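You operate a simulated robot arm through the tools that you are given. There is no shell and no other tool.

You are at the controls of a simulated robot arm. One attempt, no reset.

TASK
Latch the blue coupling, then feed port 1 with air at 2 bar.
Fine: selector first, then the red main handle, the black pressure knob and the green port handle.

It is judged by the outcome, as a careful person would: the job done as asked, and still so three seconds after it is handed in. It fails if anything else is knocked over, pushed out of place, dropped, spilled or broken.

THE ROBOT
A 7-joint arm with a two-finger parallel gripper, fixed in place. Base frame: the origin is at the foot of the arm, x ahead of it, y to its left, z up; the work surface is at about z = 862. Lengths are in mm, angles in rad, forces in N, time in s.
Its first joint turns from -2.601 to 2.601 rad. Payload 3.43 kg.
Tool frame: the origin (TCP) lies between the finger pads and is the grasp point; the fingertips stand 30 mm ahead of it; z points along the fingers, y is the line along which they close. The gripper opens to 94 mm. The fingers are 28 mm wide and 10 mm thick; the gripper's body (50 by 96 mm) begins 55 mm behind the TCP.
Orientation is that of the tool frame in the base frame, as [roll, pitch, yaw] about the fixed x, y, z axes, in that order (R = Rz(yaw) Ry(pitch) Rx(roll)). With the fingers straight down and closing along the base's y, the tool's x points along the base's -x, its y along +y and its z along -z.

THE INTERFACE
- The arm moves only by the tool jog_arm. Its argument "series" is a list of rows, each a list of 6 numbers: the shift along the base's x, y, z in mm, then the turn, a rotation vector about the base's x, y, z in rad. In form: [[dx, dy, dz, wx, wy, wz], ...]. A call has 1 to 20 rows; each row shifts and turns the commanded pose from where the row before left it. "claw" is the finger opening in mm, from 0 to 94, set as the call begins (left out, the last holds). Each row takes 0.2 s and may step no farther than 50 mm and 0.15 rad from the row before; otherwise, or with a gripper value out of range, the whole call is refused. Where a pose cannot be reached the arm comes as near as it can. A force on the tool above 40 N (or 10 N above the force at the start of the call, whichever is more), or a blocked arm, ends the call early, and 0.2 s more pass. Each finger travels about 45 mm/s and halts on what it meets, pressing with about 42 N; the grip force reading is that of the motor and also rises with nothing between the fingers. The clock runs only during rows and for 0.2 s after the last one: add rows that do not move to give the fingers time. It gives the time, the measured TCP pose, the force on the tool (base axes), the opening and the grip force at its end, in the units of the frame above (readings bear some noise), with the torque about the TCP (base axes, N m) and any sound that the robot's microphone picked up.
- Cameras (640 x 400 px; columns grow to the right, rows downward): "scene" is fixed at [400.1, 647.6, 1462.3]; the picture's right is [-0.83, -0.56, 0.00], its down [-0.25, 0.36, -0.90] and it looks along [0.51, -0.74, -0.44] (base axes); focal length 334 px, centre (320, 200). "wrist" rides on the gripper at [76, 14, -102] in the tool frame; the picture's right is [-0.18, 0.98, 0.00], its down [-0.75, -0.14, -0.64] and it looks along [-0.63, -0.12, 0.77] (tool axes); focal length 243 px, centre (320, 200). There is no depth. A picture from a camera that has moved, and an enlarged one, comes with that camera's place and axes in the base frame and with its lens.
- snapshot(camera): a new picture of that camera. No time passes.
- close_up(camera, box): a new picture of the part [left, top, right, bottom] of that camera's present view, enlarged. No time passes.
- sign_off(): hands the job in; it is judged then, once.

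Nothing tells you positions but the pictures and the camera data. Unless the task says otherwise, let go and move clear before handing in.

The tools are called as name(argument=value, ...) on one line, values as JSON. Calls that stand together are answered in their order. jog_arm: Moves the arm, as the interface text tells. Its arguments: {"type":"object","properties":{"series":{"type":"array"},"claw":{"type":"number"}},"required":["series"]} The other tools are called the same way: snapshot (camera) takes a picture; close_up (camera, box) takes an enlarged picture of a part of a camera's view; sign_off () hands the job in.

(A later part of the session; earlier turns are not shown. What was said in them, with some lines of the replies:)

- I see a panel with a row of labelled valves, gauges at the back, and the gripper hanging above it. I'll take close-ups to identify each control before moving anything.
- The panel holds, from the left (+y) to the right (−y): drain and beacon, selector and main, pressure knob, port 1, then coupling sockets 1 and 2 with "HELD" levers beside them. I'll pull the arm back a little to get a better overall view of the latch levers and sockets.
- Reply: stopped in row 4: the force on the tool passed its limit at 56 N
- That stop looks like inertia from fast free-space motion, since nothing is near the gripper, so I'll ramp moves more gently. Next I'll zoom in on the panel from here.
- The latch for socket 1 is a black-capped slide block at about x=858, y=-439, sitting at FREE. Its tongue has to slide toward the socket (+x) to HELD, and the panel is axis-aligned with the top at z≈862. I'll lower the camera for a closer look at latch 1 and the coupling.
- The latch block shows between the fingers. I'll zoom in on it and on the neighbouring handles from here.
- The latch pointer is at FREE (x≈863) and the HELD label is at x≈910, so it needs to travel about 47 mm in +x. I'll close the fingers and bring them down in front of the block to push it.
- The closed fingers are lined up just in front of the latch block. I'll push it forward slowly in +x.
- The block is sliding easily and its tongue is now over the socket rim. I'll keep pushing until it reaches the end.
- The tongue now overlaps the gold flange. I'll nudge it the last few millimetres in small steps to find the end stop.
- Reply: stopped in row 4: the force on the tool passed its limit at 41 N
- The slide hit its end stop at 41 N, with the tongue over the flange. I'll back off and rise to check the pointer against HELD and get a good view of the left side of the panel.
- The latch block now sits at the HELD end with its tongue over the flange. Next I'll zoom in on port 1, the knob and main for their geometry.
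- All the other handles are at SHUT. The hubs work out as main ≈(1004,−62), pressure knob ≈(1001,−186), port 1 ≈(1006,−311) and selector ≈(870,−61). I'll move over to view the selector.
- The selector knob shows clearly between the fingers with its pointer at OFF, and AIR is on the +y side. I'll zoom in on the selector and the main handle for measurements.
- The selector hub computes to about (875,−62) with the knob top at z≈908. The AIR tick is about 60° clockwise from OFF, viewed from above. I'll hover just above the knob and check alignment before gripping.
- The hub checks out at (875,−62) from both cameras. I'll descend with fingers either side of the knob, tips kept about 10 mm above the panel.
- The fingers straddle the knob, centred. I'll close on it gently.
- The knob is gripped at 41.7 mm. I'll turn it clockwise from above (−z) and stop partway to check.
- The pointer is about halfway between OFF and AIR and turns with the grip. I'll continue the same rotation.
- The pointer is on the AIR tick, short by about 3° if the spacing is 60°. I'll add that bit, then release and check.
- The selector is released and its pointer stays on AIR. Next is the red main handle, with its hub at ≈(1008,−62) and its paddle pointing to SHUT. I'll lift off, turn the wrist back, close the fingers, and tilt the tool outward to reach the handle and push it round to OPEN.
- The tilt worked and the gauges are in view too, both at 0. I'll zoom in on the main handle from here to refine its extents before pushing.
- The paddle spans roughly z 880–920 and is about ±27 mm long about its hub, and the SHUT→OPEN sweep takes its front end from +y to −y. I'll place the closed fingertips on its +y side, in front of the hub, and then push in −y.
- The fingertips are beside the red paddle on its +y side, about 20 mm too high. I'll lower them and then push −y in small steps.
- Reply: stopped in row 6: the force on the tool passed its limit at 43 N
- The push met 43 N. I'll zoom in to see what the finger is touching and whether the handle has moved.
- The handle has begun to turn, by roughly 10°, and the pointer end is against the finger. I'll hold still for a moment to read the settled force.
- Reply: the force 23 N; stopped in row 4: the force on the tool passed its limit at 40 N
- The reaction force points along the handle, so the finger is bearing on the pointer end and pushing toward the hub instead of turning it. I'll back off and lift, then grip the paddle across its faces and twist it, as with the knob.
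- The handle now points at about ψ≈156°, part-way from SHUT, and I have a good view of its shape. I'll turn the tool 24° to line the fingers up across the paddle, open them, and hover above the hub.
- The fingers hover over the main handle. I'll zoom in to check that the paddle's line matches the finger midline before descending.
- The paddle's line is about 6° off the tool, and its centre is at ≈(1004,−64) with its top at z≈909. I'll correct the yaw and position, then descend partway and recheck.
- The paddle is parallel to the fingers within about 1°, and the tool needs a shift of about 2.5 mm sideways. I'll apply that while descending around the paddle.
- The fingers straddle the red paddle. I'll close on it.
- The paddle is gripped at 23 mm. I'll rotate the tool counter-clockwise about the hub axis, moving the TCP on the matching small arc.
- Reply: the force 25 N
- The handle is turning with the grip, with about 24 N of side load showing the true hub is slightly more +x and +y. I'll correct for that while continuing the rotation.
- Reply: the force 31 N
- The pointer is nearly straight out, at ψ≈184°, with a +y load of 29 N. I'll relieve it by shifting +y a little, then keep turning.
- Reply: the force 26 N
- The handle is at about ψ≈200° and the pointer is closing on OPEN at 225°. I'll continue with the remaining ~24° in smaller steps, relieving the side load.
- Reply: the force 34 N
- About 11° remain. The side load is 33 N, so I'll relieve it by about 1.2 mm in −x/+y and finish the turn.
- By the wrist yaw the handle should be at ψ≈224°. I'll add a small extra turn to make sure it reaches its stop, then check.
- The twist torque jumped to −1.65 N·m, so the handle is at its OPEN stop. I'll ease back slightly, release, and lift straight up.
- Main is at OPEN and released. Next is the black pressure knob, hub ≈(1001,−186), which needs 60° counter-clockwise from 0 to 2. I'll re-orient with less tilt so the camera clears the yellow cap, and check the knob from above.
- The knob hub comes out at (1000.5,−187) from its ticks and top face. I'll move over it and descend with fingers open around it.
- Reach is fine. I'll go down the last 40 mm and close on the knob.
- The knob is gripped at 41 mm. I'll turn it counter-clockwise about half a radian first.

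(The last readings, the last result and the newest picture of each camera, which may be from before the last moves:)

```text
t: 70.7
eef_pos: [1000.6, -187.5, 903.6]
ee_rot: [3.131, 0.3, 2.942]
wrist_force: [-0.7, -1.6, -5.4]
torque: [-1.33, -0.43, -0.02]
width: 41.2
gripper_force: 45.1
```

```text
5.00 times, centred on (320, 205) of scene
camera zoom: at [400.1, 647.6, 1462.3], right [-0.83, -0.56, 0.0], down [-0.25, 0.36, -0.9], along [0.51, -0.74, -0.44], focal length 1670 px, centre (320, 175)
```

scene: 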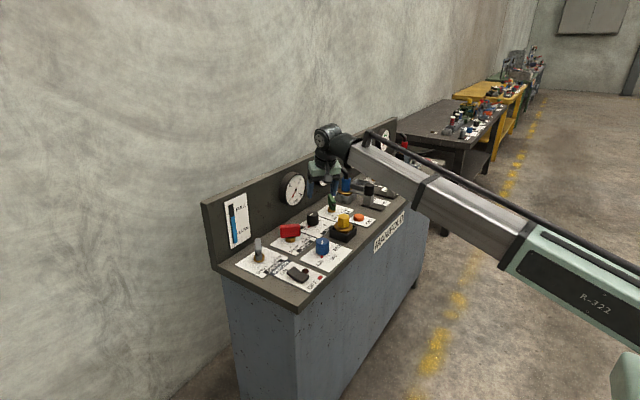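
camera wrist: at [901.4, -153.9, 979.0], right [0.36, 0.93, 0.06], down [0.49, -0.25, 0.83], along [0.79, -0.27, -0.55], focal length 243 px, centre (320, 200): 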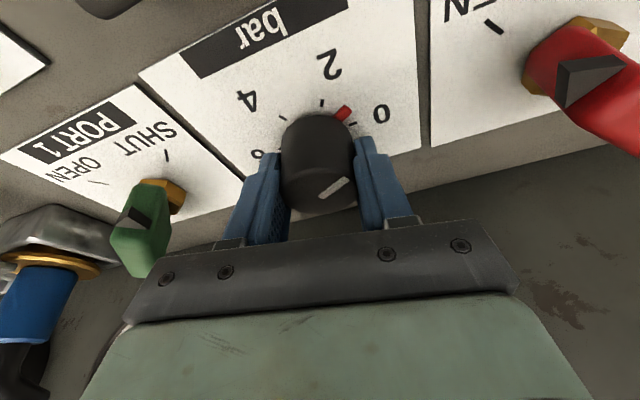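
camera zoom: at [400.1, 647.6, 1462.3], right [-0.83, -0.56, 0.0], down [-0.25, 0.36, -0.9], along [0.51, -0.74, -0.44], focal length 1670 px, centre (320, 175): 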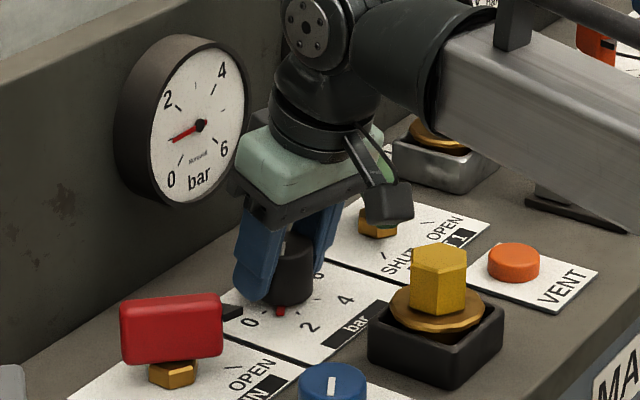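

The gauge has risen to about 1 bar, so the supply is live. I'll continue with the second half radian.

jog_arm(series=[[0, 0, 0, 0, 0, 0.05], [0, 0, 0, 0, 0, 0.1], [0, 0, 0, 0, 0, 0.1], [0, 0, 0, 0, 0, 0.1], [0, 0, 0, 0, 0, 0.1], [0, 0, 0, 0, 0, 0.05], [0, 0, 0, 0, 0, 0]])

snapshot(camera="wrist")

close_up(camera="scene", box=[265, 160, 325, 215])

close_up(camera="wrist", box=[240, 40, 420, 200])

```text
t: 72.3
eef_pos: [999.8, -188.3, 901.9]
ee_rot: [3.13, 0.298, -2.842]
wrist_force: [-0.9, 1.5, -9.2]
torque: [-0.77, -0.48, 0.0]
width: 41.2
gripper_force: 44.7
```

```text
taken
camera wrist: at [897.6, -205.2, 979.1], right [-0.13, 0.99, 0.06], down [0.55, 0.02, 0.83], along [0.82, 0.14, -0.55], focal length 243 px, centre (320, 200)
```

wrist: 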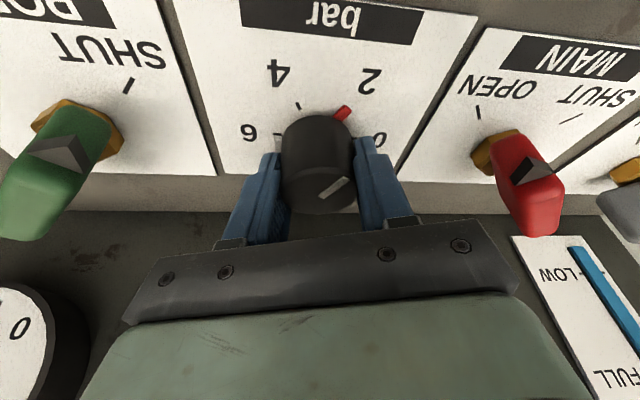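

```text
7.27 times, centred on (295, 188) of scene
camera zoom: at [400.1, 647.6, 1462.3], right [-0.83, -0.56, 0.0], down [-0.25, 0.36, -0.9], along [0.51, -0.74, -0.44], focal length 2429 px, centre (502, 291)
```

zoom: 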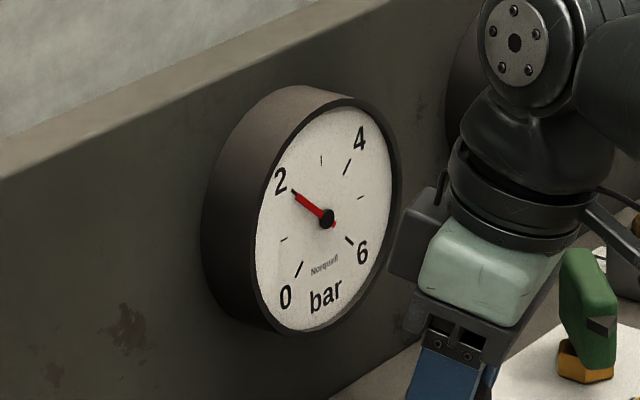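

```text
2.50 times, centred on (330, 120) of wrist
camera zoom: at [897.6, -205.2, 979.1], right [-0.13, 0.99, 0.06], down [0.55, 0.02, 0.83], along [0.82, 0.14, -0.55], focal length 606 px, centre (295, 400)
```

zoom: 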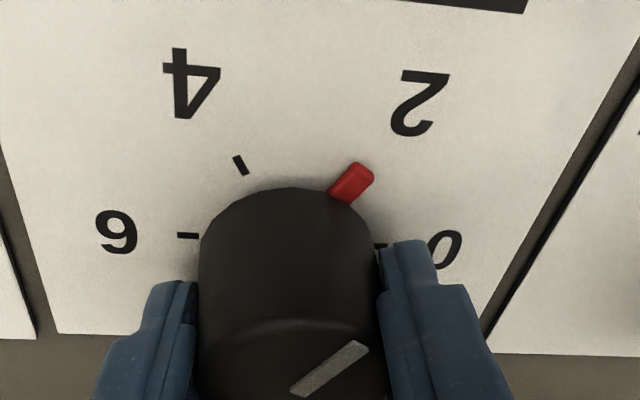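

The gauge needle is just about on 2, and by angle it is at about 1.91 bar. I'll add the last 0.047 rad and check the gauge closely.

jog_arm(series=[[0, 0, 0, 0, 0, 0.024], [0, 0, 0, 0, 0, 0.023], [0, 0, 0, 0, 0, 0], [0, 0, 0, 0, 0, 0]])

close_up(camera="scene", box=[280, 168, 312, 208])

close_up(camera="wrist", box=[240, 40, 420, 200])

```text
t: 73.3
eef_pos: [1000.6, -187.9, 902.5]
ee_rot: [3.131, 0.298, -2.795]
wrist_force: [-2.3, 1.2, -10.6]
torque: [-0.99, -0.41, -0.01]
width: 41.1
gripper_force: 45.1
```

```text
10.00 times, centred on (296, 188) of scene
camera zoom: at [400.1, 647.6, 1462.3], right [-0.83, -0.56, 0.0], down [-0.25, 0.36, -0.9], along [0.51, -0.74, -0.44], focal length 3340 px, centre (560, 320)
```

zoom: 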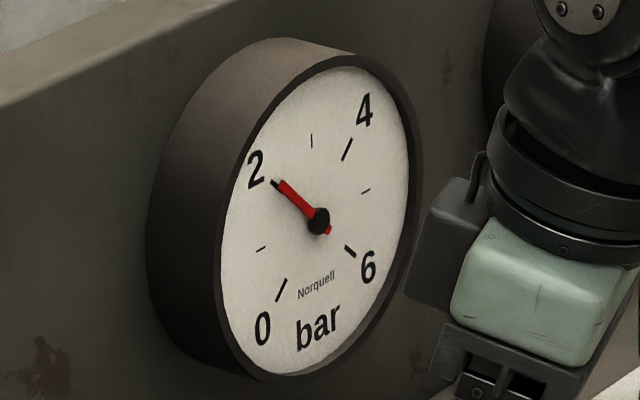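

```text
2.50 times, centred on (330, 120) of wrist
camera zoom: at [898.5, -209.8, 979.2], right [-0.17, 0.98, 0.06], down [0.55, 0.04, 0.83], along [0.82, 0.18, -0.55], focal length 606 px, centre (295, 400)
```

zoom: 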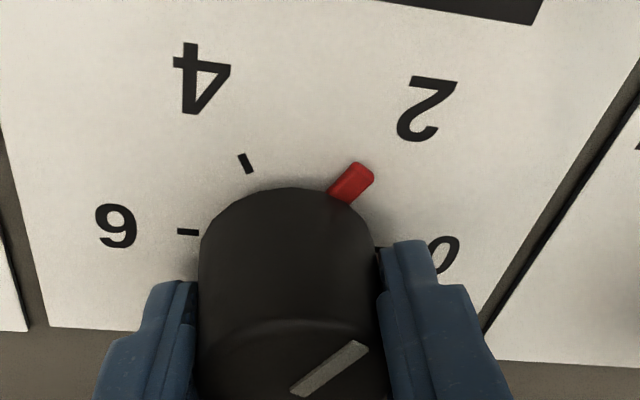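

The gauge needle sits on the 2 bar tick. I'll release the knob, lift clear, and recheck the reading.

jog_arm(claw=70, series=[[0, 0, 0, 0, 0, 0], [0, 0, 0, 0, 0, 0], [0, 0, 0, 0, 0, 0], [0, 0, 0, 0, 0, 0], [0, 0, 4, 0, 0, 0], [0, 0, 8, 0, 0, 0], [0, 0, 14, 0, 0, 0], [0, 0, 18, 0, 0, 0], [0, 0, 18, 0, 0, 0], [-2, 0, 18, 0, 0, 0], [-4, 0, 14, 0, 0, 0], [-4, 0, 8, 0, 0, 0], [-2, 0, 4, 0, 0, 0], [0, 0, 0, 0, 0, 0]])

close_up(camera="scene", box=[270, 160, 360, 220])

snapshot(camera="wrist")

```text
t: 76.3
eef_pos: [987.8, -188.6, 1008.6]
ee_rot: [3.13, 0.299, -2.795]
wrist_force: [0.2, 0.2, 0.4]
torque: [-0.03, 0.0, -0.01]
width: 70.0
gripper_force: 0.1
```

```text
6.67 times, centred on (315, 190) of scene
camera zoom: at [400.1, 647.6, 1462.3], right [-0.83, -0.56, 0.0], down [-0.25, 0.36, -0.9], along [0.51, -0.74, -0.44], focal length 2226 px, centre (353, 267)
```

zoom: 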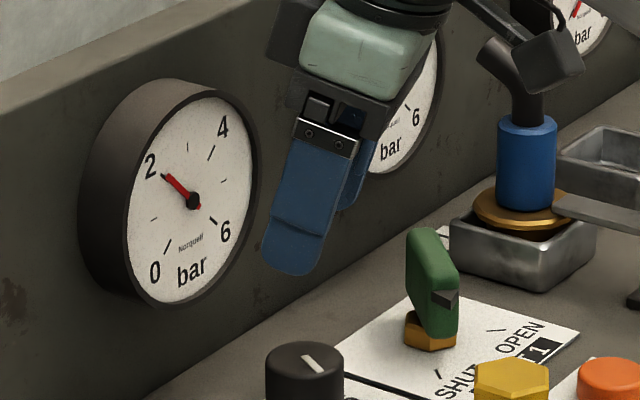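

```text
taken
camera wrist: at [886.0, -210.0, 1086.0], right [-0.17, 0.98, 0.06], down [0.55, 0.04, 0.83], along [0.82, 0.18, -0.55], focal length 243 px, centre (320, 200)
```

wrist: 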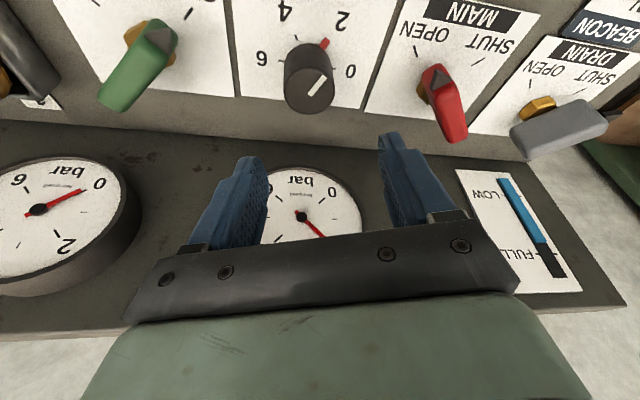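

Gauge 1 holds at 2 bar with the knob released. Next is the green port 1 handle, hub ≈(1003,−312), which needs the same twist from SHUT to OPEN. It is farther out, so I'll first test in the air whether the end pose is reachable, hovering above the handle.

jog_arm(claw=54, series=[[-2, -3, 0, 0, 0, 0.02], [-3, -7, 0, 0, 0, 0.04], [-3, -11, 0, 0, 0, 0.05], [0, -14, 0, 0, 0, 0.06], [0, -15, 0, 0, 0, 0.06], [0, -15, 0, 0, 0, 0.06], [0, -15, 0, 0, 0, 0.05], [0, -14, 0, 0, 0, 0.04], [2, -12, 0, 0.02, -0.02, 0.03], [4, -9, 0, 0.035, -0.035, 0.02], [6, -6, 0, 0.04, -0.04, 0.01], [7, -2, 0, 0.03, -0.03, 0], [4, 0, 0, 0.016, -0.016, 0], [0, 0, 0, 0, 0, 0]])

snapshot(camera="wrist")

snapshot(camera="scene")

```text
t: 79.3
eef_pos: [1003.8, -310.8, 1008.6]
ee_rot: [3.131, 0.5, -2.353]
wrist_force: [-0.7, -0.3, -0.3]
torque: [-0.02, 0.01, 0.02]
width: 53.6
gripper_force: 0.0
```

```text
taken
camera wrist: at [911.7, -383.3, 1063.3], right [-0.59, 0.8, 0.1], down [0.36, 0.15, 0.92], along [0.73, 0.58, -0.37], focal length 243 px, centre (320, 200)
```

wrist: 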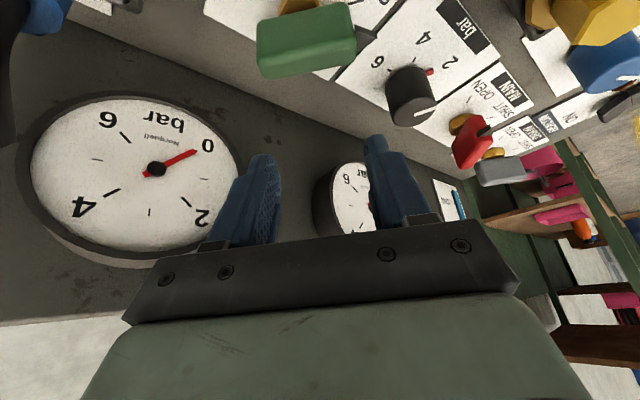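

```text
taken
```

scene: 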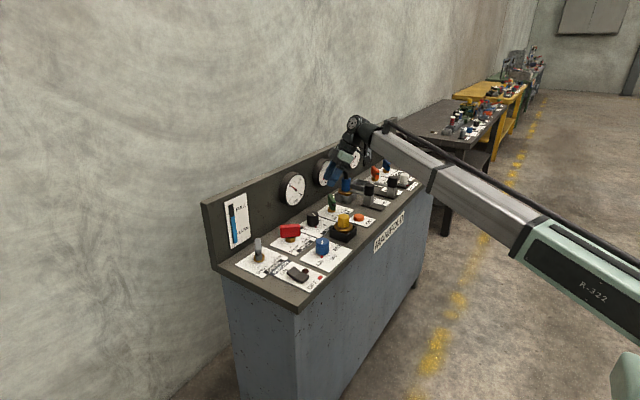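

That pose is reachable at this height. I'll test lower, just above the handle top.

jog_arm(series=[[0, 0, -6, 0, 0, 0], [0, 0, -12, 0, 0, 0], [0, 0, -14, 0, 0, 0], [0, 0, -12, 0, 0, 0], [0, 0, -6, 0, 0, 0], [0, 0, 0, 0, 0, 0]])

snapshot(camera="wrist")

close_up(camera="scene", box=[300, 130, 420, 220])

```text
t: 80.7
eef_pos: [1002.9, -310.3, 958.5]
ee_rot: [3.13, 0.5, -2.354]
wrist_force: [0.4, 0.5, -0.4]
torque: [-0.01, -0.03, -0.01]
width: 53.9
gripper_force: 0.0
```

```text
taken
camera wrist: at [911.2, -383.0, 1013.4], right [-0.59, 0.8, 0.1], down [0.36, 0.15, 0.92], along [0.73, 0.58, -0.37], focal length 243 px, centre (320, 200)
```

wrist: 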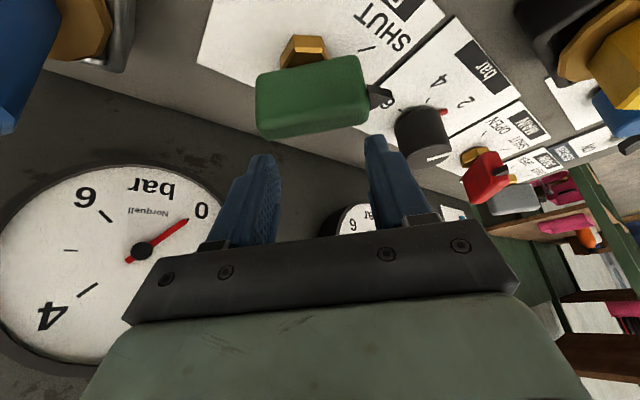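

```text
4.44 times, centred on (360, 175) of scene
camera zoom: at [400.1, 647.6, 1462.3], right [-0.83, -0.56, 0.0], down [-0.25, 0.36, -0.9], along [0.51, -0.74, -0.44], focal length 1484 px, centre (142, 311)
```

zoom: 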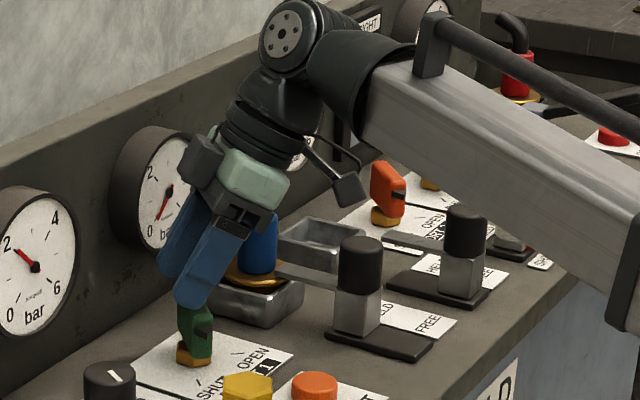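

The arm reaches here without trouble. I'll use this side-on view to measure the green paddle's centre.

close_up(camera="wrist", box=[200, 0, 420, 160])

```text
2.50 times, centred on (310, 80) of wrist
camera zoom: at [911.2, -383.0, 1013.4], right [-0.59, 0.8, 0.1], down [0.36, 0.15, 0.92], along [0.73, 0.58, -0.37], focal length 606 px, centre (345, 500)
```

zoom: 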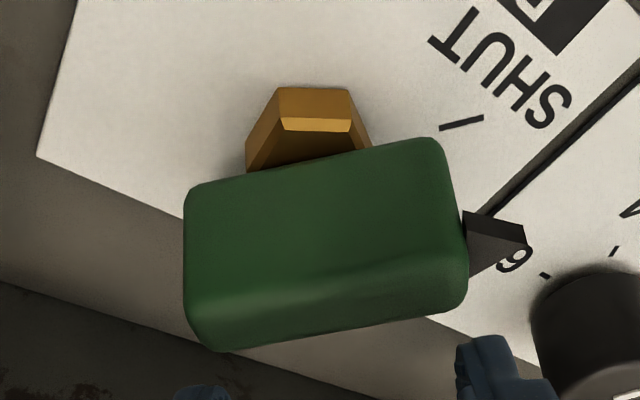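

From this side view the green hub comes out at ≈(1000.5,−311), with the paddle spanning z≈885–919 and 22 mm thick, and the same x fits the main hub in hindsight. I'll lift, rotate to line up with the SHUT paddle, and recheck.

jog_arm(series=[[0, 0, 6, 0, 0, 0], [0, 0, 12, 0, 0, 0], [0, 0, 14, 0, 0, -0.03], [0, 0, 12, 0, 0, -0.07], [-1, 0.5, 6, 0, 0, -0.11], [-1, 0.5, 0, 0, 0, -0.13], [-1, 0.5, 0, 0, 0, -0.14], [-1, 0.5, 0, 0, 0, -0.14], [-1, 0.5, 0, 0, 0, -0.14], [-1, 0.5, 0, 0, 0, -0.14], [-0.6, 0.5, 0, 0, 0, -0.14], [0, 0, 0, 0, 0, -0.14], [0, 0, 0, 0, 0, -0.13], [0, 0, 0, 0, 0, -0.11], [0, 0, 0, 0, 0, -0.09], [0, 0, 0, 0, 0, -0.062], [0, 0, 0, 0, 0, 0]])

snapshot(camera="wrist")

close_up(camera="wrist", box=[200, 0, 400, 160])

```text
t: 84.3
eef_pos: [995.9, -305.5, 1008.9]
ee_rot: [3.129, 0.5, 2.355]
wrist_force: [-0.7, -0.1, 0.2]
torque: [0.0, -0.01, 0.01]
width: 54.1
gripper_force: 0.0
```

```text
taken
camera wrist: at [923.4, -215.3, 1063.4], right [0.81, 0.58, 0.1], down [0.15, -0.36, 0.92], along [0.57, -0.73, -0.37], focal length 243 px, centre (320, 200)
```

wrist: 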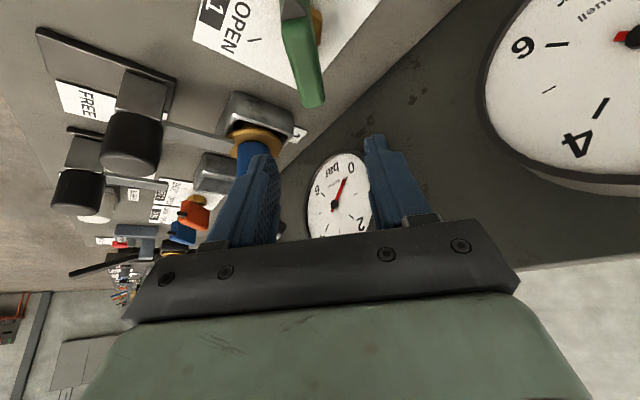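

```text
2.50 times, centred on (300, 80) of wrist
camera zoom: at [923.4, -215.3, 1063.4], right [0.81, 0.58, 0.1], down [0.15, -0.36, 0.92], along [0.57, -0.73, -0.37], focal length 606 px, centre (370, 500)
```

zoom: 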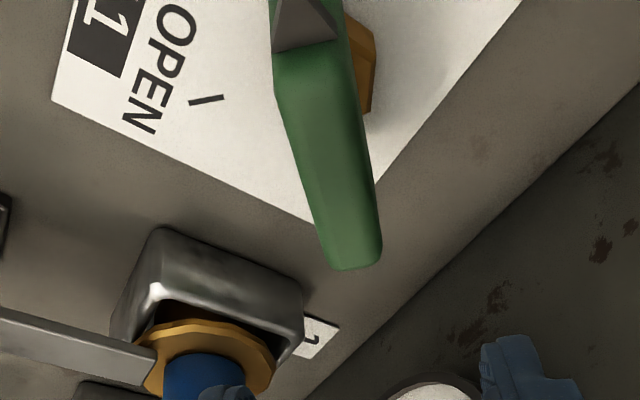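

The paddle's centre (999.6,−311) and direction (≈135°) match the tool to within about 1 mm. I'll descend around it.

jog_arm(series=[[-0.3, -0.3, -5, 0, 0, 0], [-0.4, -0.4, -10, 0, 0, 0], [0, 0, -14, 0, 0, 0], [0, 0, -16, 0, 0, 0], [0, 0, -16, 0, 0, 0], [0, 0, -14, 0, 0, 0], [0, 0, -10, 0, 0, 0], [0, 0, -6, 0, 0, 0], [0, 0, -3, 0, 0, 0], [0, 0, 0, 0, 0, 0]])

snapshot(camera="wrist")

close_up(camera="scene", box=[290, 150, 400, 230])

```text
t: 86.5
eef_pos: [995.0, -308.5, 914.2]
ee_rot: [3.129, 0.498, 2.356]
wrist_force: [0.2, -0.9, -0.4]
torque: [0.01, -0.03, 0.02]
width: 53.9
gripper_force: 0.1
```

```text
taken
camera wrist: at [922.3, -216.1, 970.0], right [0.81, 0.58, 0.1], down [0.15, -0.36, 0.92], along [0.57, -0.73, -0.37], focal length 243 px, centre (320, 200)
```

wrist: 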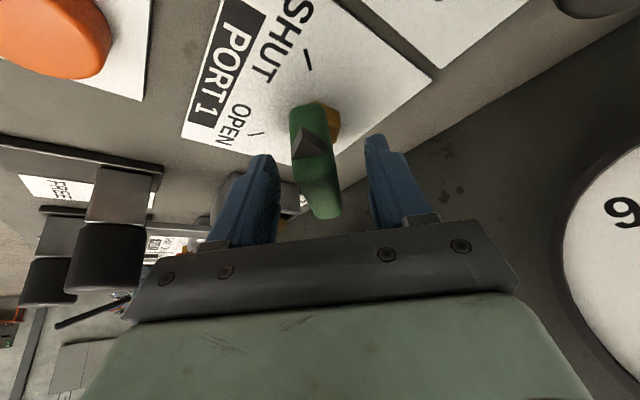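

```text
5.00 times, centred on (345, 190) of scene
camera zoom: at [400.1, 647.6, 1462.3], right [-0.83, -0.56, 0.0], down [-0.25, 0.36, -0.9], along [0.51, -0.74, -0.44], focal length 1670 px, centre (195, 250)
```

zoom: 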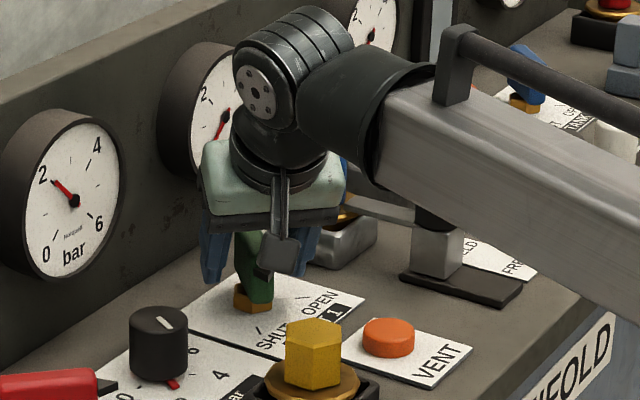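

The fingers straddle the green paddle. I'll close on it.

jog_arm(claw=0, series=[[0, 0, 0, 0, 0, 0], [0, 0, 0, 0, 0, 0], [0, 0, 0, 0, 0, 0], [0, 0, 0, 0, 0, 0]])

snapshot(camera="wrist")

```text
t: 87.5
eef_pos: [994.4, -308.1, 916.1]
ee_rot: [3.129, 0.498, 2.356]
wrist_force: [-0.6, -1.1, 0.7]
torque: [-0.34, 0.21, 0.01]
width: 23.4
gripper_force: 45.0
```

```text
taken
camera wrist: at [922.2, -216.2, 970.0], right [0.81, 0.58, 0.1], down [0.15, -0.36, 0.92], along [0.57, -0.73, -0.37], focal length 243 px, centre (320, 200)
```

wrist: 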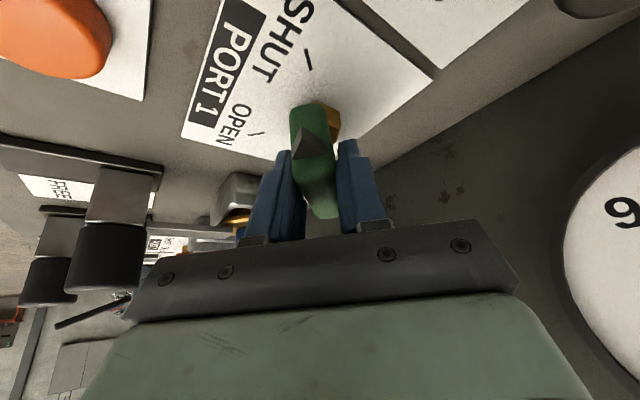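

The green paddle is gripped. I'll start the counter-clockwise twist about its hub, checking forces along the way.

jog_arm(series=[[-0.2, -0.25, 0, 0, 0, 0.05], [-0.4, -0.5, 0, 0, 0, 0.1], [-0.37, -0.6, 0, 0, 0, 0.1], [-0.31, -0.62, 0, 0, 0, 0.1], [0, 0, 0, 0, 0, 0]])

snapshot(camera="wrist")

close_up(camera="scene", box=[290, 150, 400, 230])

```text
t: 88.7
eef_pos: [993.7, -310.2, 915.3]
ee_rot: [3.131, 0.499, 2.707]
wrist_force: [-5.1, 1.5, 3.8]
torque: [-0.46, 0.12, -0.01]
width: 23.4
gripper_force: 45.1
```

```text
taken
camera wrist: at [893.9, -248.7, 970.0], right [0.56, 0.83, 0.1], down [0.26, -0.28, 0.92], along [0.79, -0.49, -0.37], focal length 243 px, centre (320, 200)
```

wrist: 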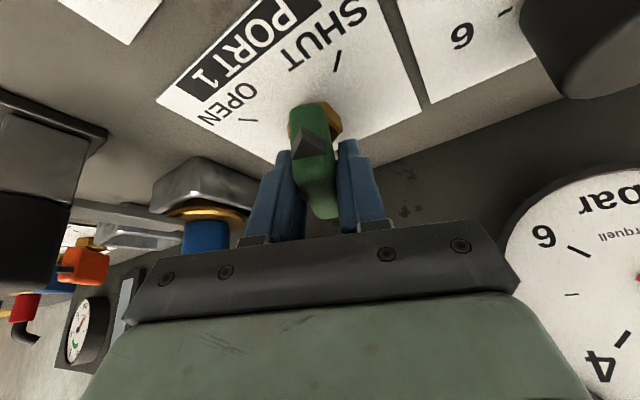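

```text
5.00 times, centred on (345, 190) of scene
camera zoom: at [400.1, 647.6, 1462.3], right [-0.83, -0.56, 0.0], down [-0.25, 0.36, -0.9], along [0.51, -0.74, -0.44], focal length 1670 px, centre (195, 250)
```

zoom: 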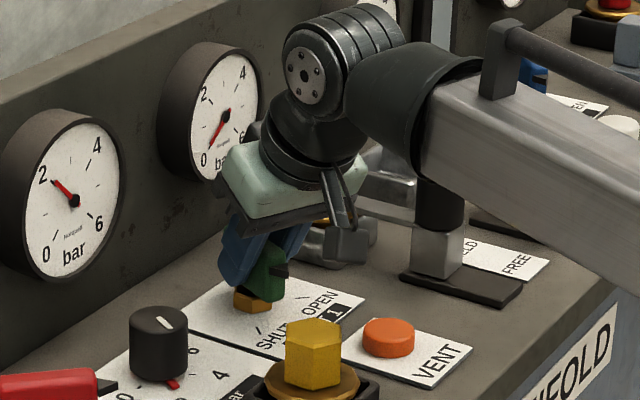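

Forces are low and the handle is turning. I'll continue.

jog_arm(series=[[-0.25, -0.64, 0, 0, 0, 0.1], [-0.18, -0.67, 0, 0, 0, 0.1], [-0.11, -0.68, 0, 0, 0, 0.1], [-0.05, -0.68, 0, 0, 0, 0.1], [0, 0, 0, 0, 0, 0]])

snapshot(camera="wrist")

```text
t: 89.9
eef_pos: [993.6, -312.6, 915.7]
ee_rot: [3.127, 0.498, 3.106]
wrist_force: [-11.3, 5.9, 3.7]
torque: [-0.3, -0.63, 0.02]
width: 23.4
gripper_force: 45.0
```

```text
taken
camera wrist: at [877.5, -295.0, 970.0], right [0.19, 0.98, 0.1], down [0.35, -0.16, 0.92], along [0.92, -0.14, -0.37], focal length 243 px, centre (320, 200)
```

wrist: 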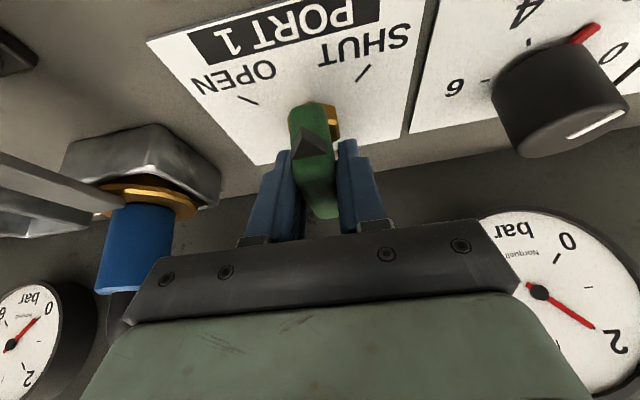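

The handle is halfway at ψ≈178°, forces are modest, and the camera and gripper are clear of the hose and latch. I'll continue.

jog_arm(series=[[-0.4, -0.5, 0, 0, 0, 0.1], [-0.1, -0.6, 0, 0, 0, 0.1], [0.1, -0.67, 0, 0, 0, 0.1], [0.2, -0.64, 0, 0, 0, 0.1], [0, 0, 0, 0, 0, 0]])

snapshot(camera="wrist")

close_up(camera="scene", box=[270, 140, 400, 230])

```text
t: 91.1
eef_pos: [993.6, -315.6, 914.3]
ee_rot: [3.128, 0.499, -2.776]
wrist_force: [-4.2, 3.3, 2.9]
torque: [-0.38, -0.03, 0.04]
width: 23.6
gripper_force: 44.6
```

```text
taken
camera wrist: at [880.5, -343.9, 969.9], right [-0.21, 0.97, 0.1], down [0.38, -0.01, 0.92], along [0.9, 0.23, -0.37], focal length 243 px, centre (320, 200)
```

wrist: 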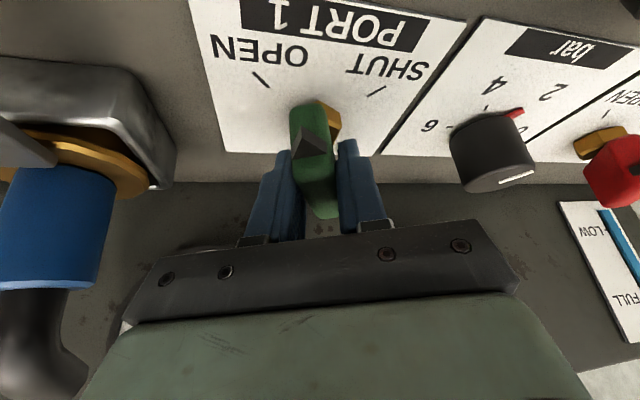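

```text
4.44 times, centred on (335, 185) of scene
camera zoom: at [400.1, 647.6, 1462.3], right [-0.83, -0.56, 0.0], down [-0.25, 0.36, -0.9], along [0.51, -0.74, -0.44], focal length 1484 px, centre (253, 267)
```

zoom: 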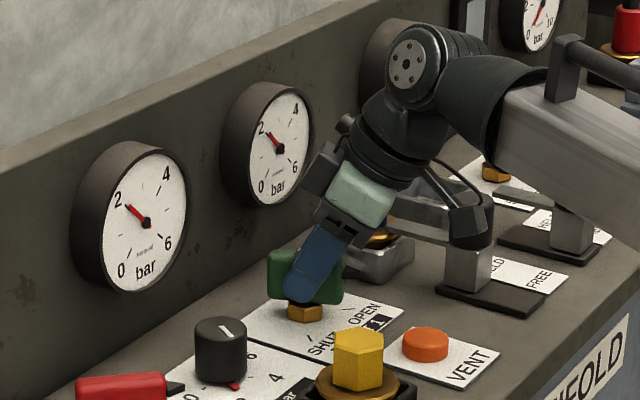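

Gauge 2 has risen to 2 bar, so air is passing to port 1. I'll finish the turn to the OPEN mark, with about 24° left.

jog_arm(series=[[0.2, -0.6, 0, 0, 0, 0.1], [0.3, -0.57, 0, 0, 0, 0.1], [0.38, -0.54, 0, 0, 0, 0.1], [0, 0, 0, 0, 0, 0]])

snapshot(camera="wrist")

close_up(camera="scene", box=[270, 140, 400, 230])

```text
t: 92.1
eef_pos: [993.7, -316.8, 914.8]
ee_rot: [3.13, 0.5, -2.476]
wrist_force: [3.4, 2.6, 6.2]
torque: [-0.75, 0.45, -0.03]
width: 23.4
gripper_force: 45.0
```

```text
taken
camera wrist: at [895.2, -377.7, 969.9], right [-0.48, 0.87, 0.1], down [0.37, 0.1, 0.92], along [0.79, 0.48, -0.37], focal length 243 px, centre (320, 200)
```

wrist: 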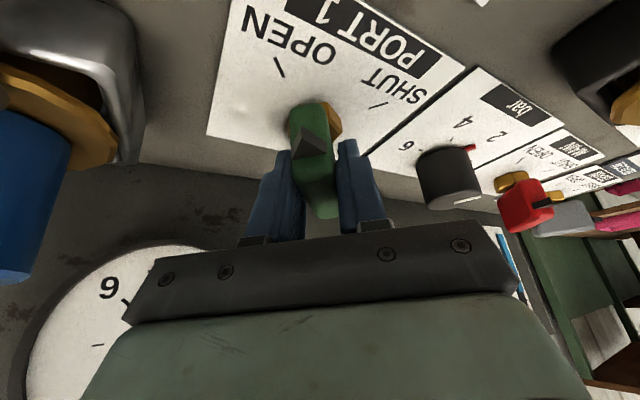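

```text
4.44 times, centred on (335, 185) of scene
camera zoom: at [400.1, 647.6, 1462.3], right [-0.83, -0.56, 0.0], down [-0.25, 0.36, -0.9], along [0.51, -0.74, -0.44], focal length 1484 px, centre (253, 267)
```

zoom: 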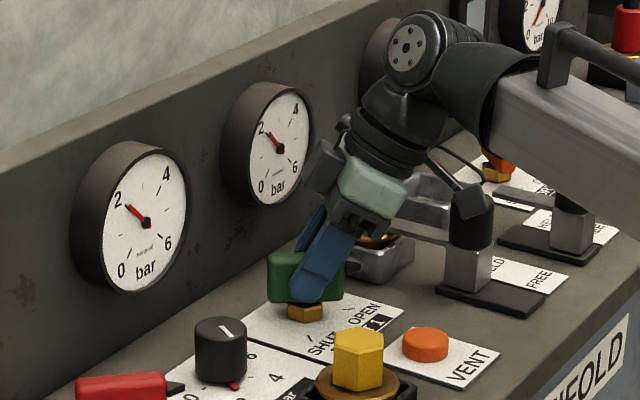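

About 7° remain. I'll finish in small steps until the stop torque appears.

jog_arm(series=[[0.2, -0.3, 0, 0, 0, 0.06], [0.2, -0.3, 0, 0, 0, 0.06], [0, 0, 0, 0, 0, 0]])

jog_arm(series=[[0.1, -0.1, 0, 0, 0, 0.04], [0, 0, 0, 0, 0, 0]])

close_up(camera="wrist", box=[220, 20, 420, 180])

```text
t: 92.9
eef_pos: [995.2, -317.2, 914.7]
ee_rot: [3.131, 0.503, -2.357]
wrist_force: [8.4, 2.4, 7.6]
torque: [-0.39, -0.02, -0.31]
width: 23.7
gripper_force: 44.4
```

```text
t: 93.5
eef_pos: [995.2, -317.5, 914.5]
ee_rot: [3.129, 0.5, -2.317]
wrist_force: [9.2, 1.1, 9.8]
torque: [0.09, -0.14, -1.39]
width: 24.2
gripper_force: 44.9
```

```text
2.50 times, centred on (320, 100) of wrist
camera zoom: at [906.4, -393.4, 969.9], right [-0.62, 0.78, 0.1], down [0.35, 0.16, 0.92], along [0.71, 0.6, -0.37], focal length 606 px, centre (320, 450)
```

zoom: 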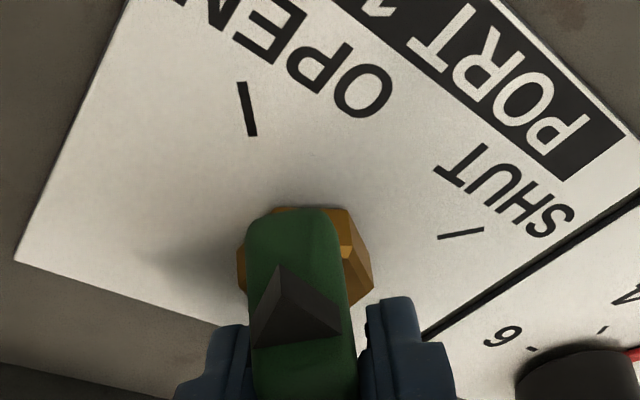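

The twist torque has risen to −1.4 N·m, so the green handle is at its OPEN stop. I'll ease off, release and lift straight up.

jog_arm(series=[[0, 0, 0, 0, 0, -0.025], [0, 0, 0, 0, 0, -0.015], [0, 0, 0, 0, 0, 0]])

jog_arm(claw=54, series=[[0, 0, 0, 0, 0, 0], [0, 0, 0, 0, 0, 0], [0, 0, 0, 0, 0, 0], [0, 0, 0, 0, 0, 0], [0, 0, 4, 0, 0, 0], [0, 0, 8, 0, 0, 0], [0, 0, 14, 0, 0, 0], [0, 0, 18, 0, 0, 0], [0, 0, 18, 0, 0, 0], [0, 0, 18, 0, 0, 0], [0, 0, 12, 0, 0, 0], [0, 0, 6, 0, 0, 0], [0, 0, 0, 0, 0, 0]])

close_up(camera="scene", box=[260, 140, 400, 240])

snapshot(camera="wrist")

```text
t: 94.3
eef_pos: [995.8, -316.9, 914.7]
ee_rot: [3.132, 0.499, -2.356]
wrist_force: [6.8, -3.4, 11.7]
torque: [-0.01, -0.56, -0.14]
width: 23.4
gripper_force: 44.8
```

```text
t: 97.1
eef_pos: [995.8, -316.9, 1012.9]
ee_rot: [3.131, 0.498, -2.36]
wrist_force: [0.1, 0.1, 0.4]
torque: [-0.04, 0.0, 0.01]
width: 53.8
gripper_force: 0.0
```

```text
4.00 times, centred on (330, 190) of scene
camera zoom: at [400.1, 647.6, 1462.3], right [-0.83, -0.56, 0.0], down [-0.25, 0.36, -0.9], along [0.51, -0.74, -0.44], focal length 1336 px, centre (280, 240)
```

zoom: 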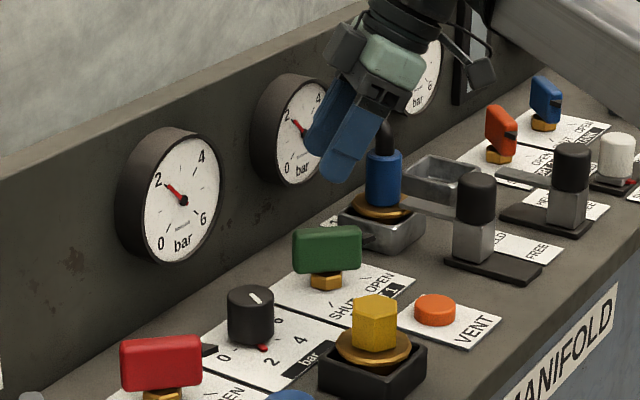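

```text
taken
camera wrist: at [903.5, -389.2, 1067.7], right [-0.58, 0.81, 0.1], down [0.36, 0.15, 0.92], along [0.73, 0.57, -0.37], focal length 243 px, centre (320, 200)
```

wrist: 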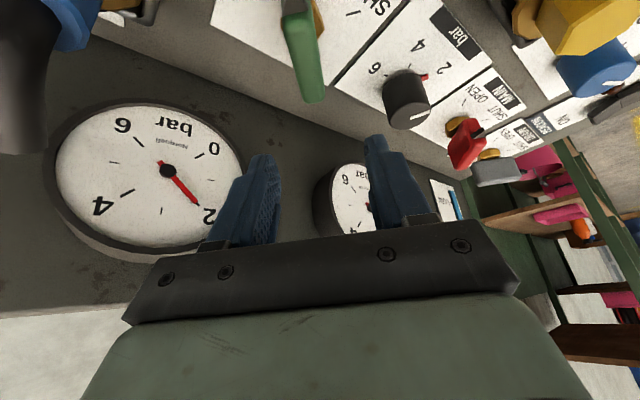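

Both gauges read close to 2 bar and the green handle is released at OPEN. I'll retreat to a high, central spot for a final inspection of all the controls.

jog_arm(series=[[-4, 2, 4, 0, 0, -0.03], [-8, 4, 8, 0, 0, -0.06], [-14, 6, 10, 0, 0, -0.09], [-16, 8, 12, 0, 0, -0.1], [-18, 8, 12, 0, 0, -0.1], [-18, 8, 12, 0, 0, -0.1], [-18, 8, 10, 0, 0, -0.1], [-18, 8, 8, 0, 0, -0.1], [-16, 6, 6, 0, 0.03, -0.08], [-14, 4, 4, 0, 0.06, -0.02], [-10, 2, 2, 0, 0.08, 0], [-6, 1, 0, 0, 0.1, 0], [-3, 0, 0, 0, 0.1, 0], [0, 0, 0, 0, 0.08, 0], [0, 0, 0, 0, 0.05, 0], [0, 0, 0, 0, 0, 0]])

snapshot(camera="wrist")

snapshot(camera="scene")

close_up(camera="scene", box=[275, 140, 365, 215])

```text
t: 100.5
eef_pos: [831.0, -250.3, 1101.4]
ee_rot: [3.126, -0.002, -3.137]
wrist_force: [0.4, -0.7, 0.9]
torque: [0.0, -0.01, -0.04]
width: 54.0
gripper_force: 0.0
```

```text
taken
camera wrist: at [755.5, -239.4, 1204.8], right [0.18, 0.98, 0.02], down [0.75, -0.15, 0.64], along [0.63, -0.1, -0.77], focal length 243 px, centre (320, 200)
```

wrist: 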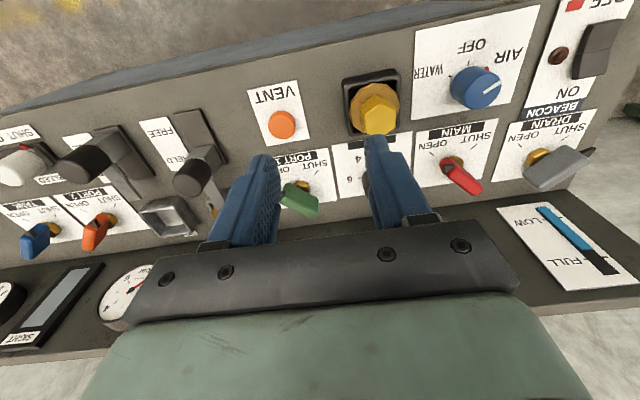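

```text
taken
```

scene: 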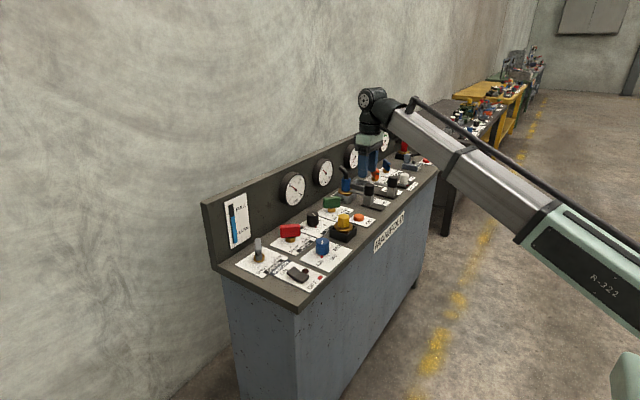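

```text
5.33 times, centred on (320, 178) of scene
camera zoom: at [400.1, 647.6, 1462.3], right [-0.83, -0.56, 0.0], down [-0.25, 0.36, -0.9], along [0.51, -0.74, -0.44], focal length 1781 px, centre (320, 320)
```

zoom: 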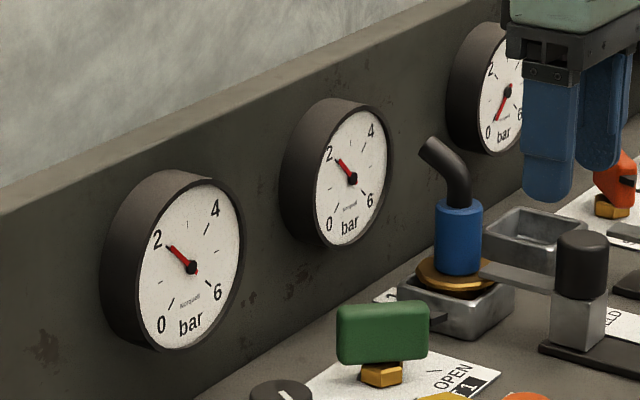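

Both the supply and port 1 gauges read 2 bar, port 2 is at 0, and the coupling is held. I'll take final close-ups of the selector, knob, gauges and latch before handing in.

close_up(camera="wrist", box=[400, 20, 620, 200])

close_up(camera="scene", box=[280, 168, 308, 208])

close_up(camera="scene", box=[312, 155, 336, 190])

close_up(camera="scene", box=[270, 190, 390, 270])

close_up(camera="scene", box=[335, 145, 440, 215])

```text
2.22 times, centred on (510, 110) of wrist
camera zoom: at [755.5, -239.4, 1204.8], right [0.18, 0.98, 0.02], down [0.75, -0.15, 0.64], along [0.63, -0.1, -0.77], focal length 539 px, centre (-102, 400)
```

zoom: 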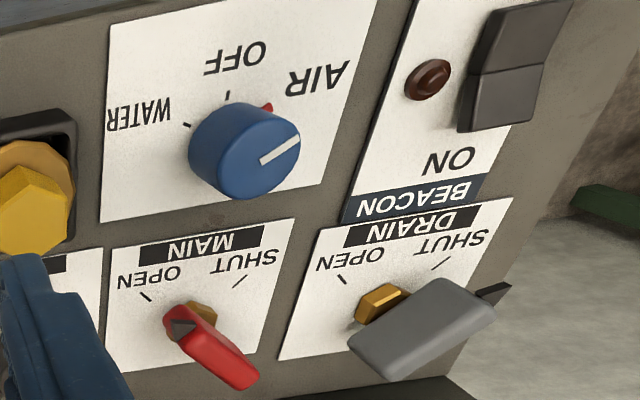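

```text
10.00 times, centred on (294, 188) of scene
camera zoom: at [400.1, 647.6, 1462.3], right [-0.83, -0.56, 0.0], down [-0.25, 0.36, -0.9], along [0.51, -0.74, -0.44], focal length 3340 px, centre (580, 320)
```

zoom: 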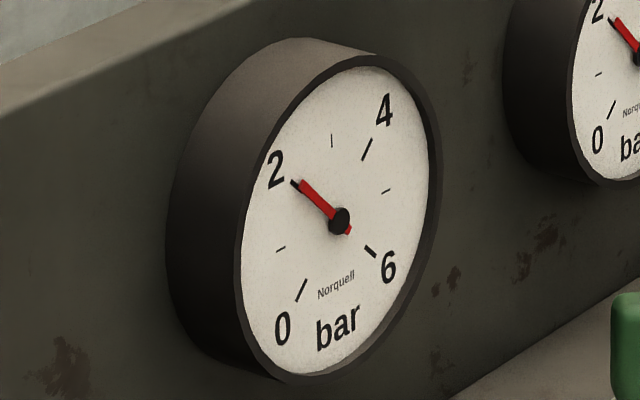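

```text
11.43 times, centred on (324, 172) of scene
camera zoom: at [400.1, 647.6, 1462.3], right [-0.83, -0.56, 0.0], down [-0.25, 0.36, -0.9], along [0.51, -0.74, -0.44], focal length 3817 px, centre (274, 514)
```

zoom: 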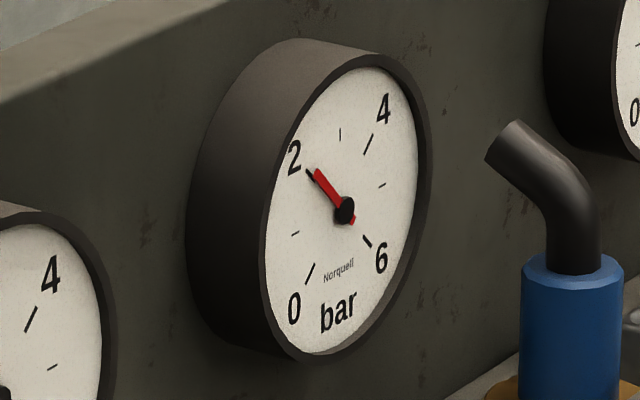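

```text
5.00 times, centred on (330, 230) of scene
camera zoom: at [400.1, 647.6, 1462.3], right [-0.83, -0.56, 0.0], down [-0.25, 0.36, -0.9], along [0.51, -0.74, -0.44], focal length 1670 px, centre (270, 50)
```

zoom: 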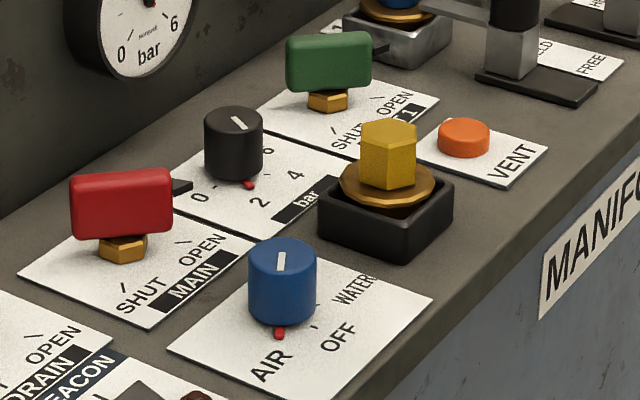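

```text
5.71 times, centred on (388, 180) of scene
camera zoom: at [400.1, 647.6, 1462.3], right [-0.83, -0.56, 0.0], down [-0.25, 0.36, -0.9], along [0.51, -0.74, -0.44], focal length 1908 px, centre (-66, 314)
```

zoom: 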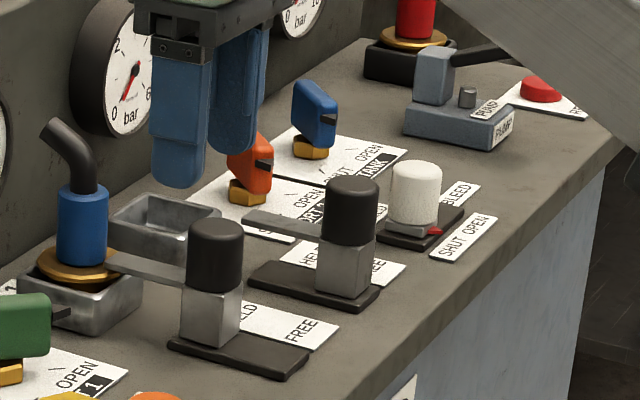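

The final check matches the request:
- The latch is at HELD over the blue coupling.
- The selector is on AIR.
- Main is at OPEN.
- The pressure knob is at 2.
- Port 1 is at OPEN, with both the supply and port 1 gauges on 2 bar.

No other control looks moved and the arm is clear, so I'm handing it in.

sign_off()

```text
The job is handed in.
```

The blue coupling is latched and port 1 is being fed with air at 2 bar. I've handed the job in, and no verdict has come back yet.

- **Coupling:** I slid the latch for socket 1 to its HELD end stop, and its tongue sits over the coupling's flange.
- **Controls:** I worked them in your order. The selector is on AIR, the red main handle is at OPEN, the black pressure knob is at 2, and the green port 1 handle is at OPEN.
- **Pressure:** Both the supply gauge and the port 1 gauge read 2 bar after I let go. I read them by eye, to within about 0.1 bar. The port 2 gauge stayed at 0.
- **Red handle:** My first try was a push against its pointer end, which reached about 43 N and turned it only part of the way. I backed off, gripped it properly and turned it to its stop. I saw no damage.

In the last pictures, no other control looked moved, and the arm was raised clear of the panel.
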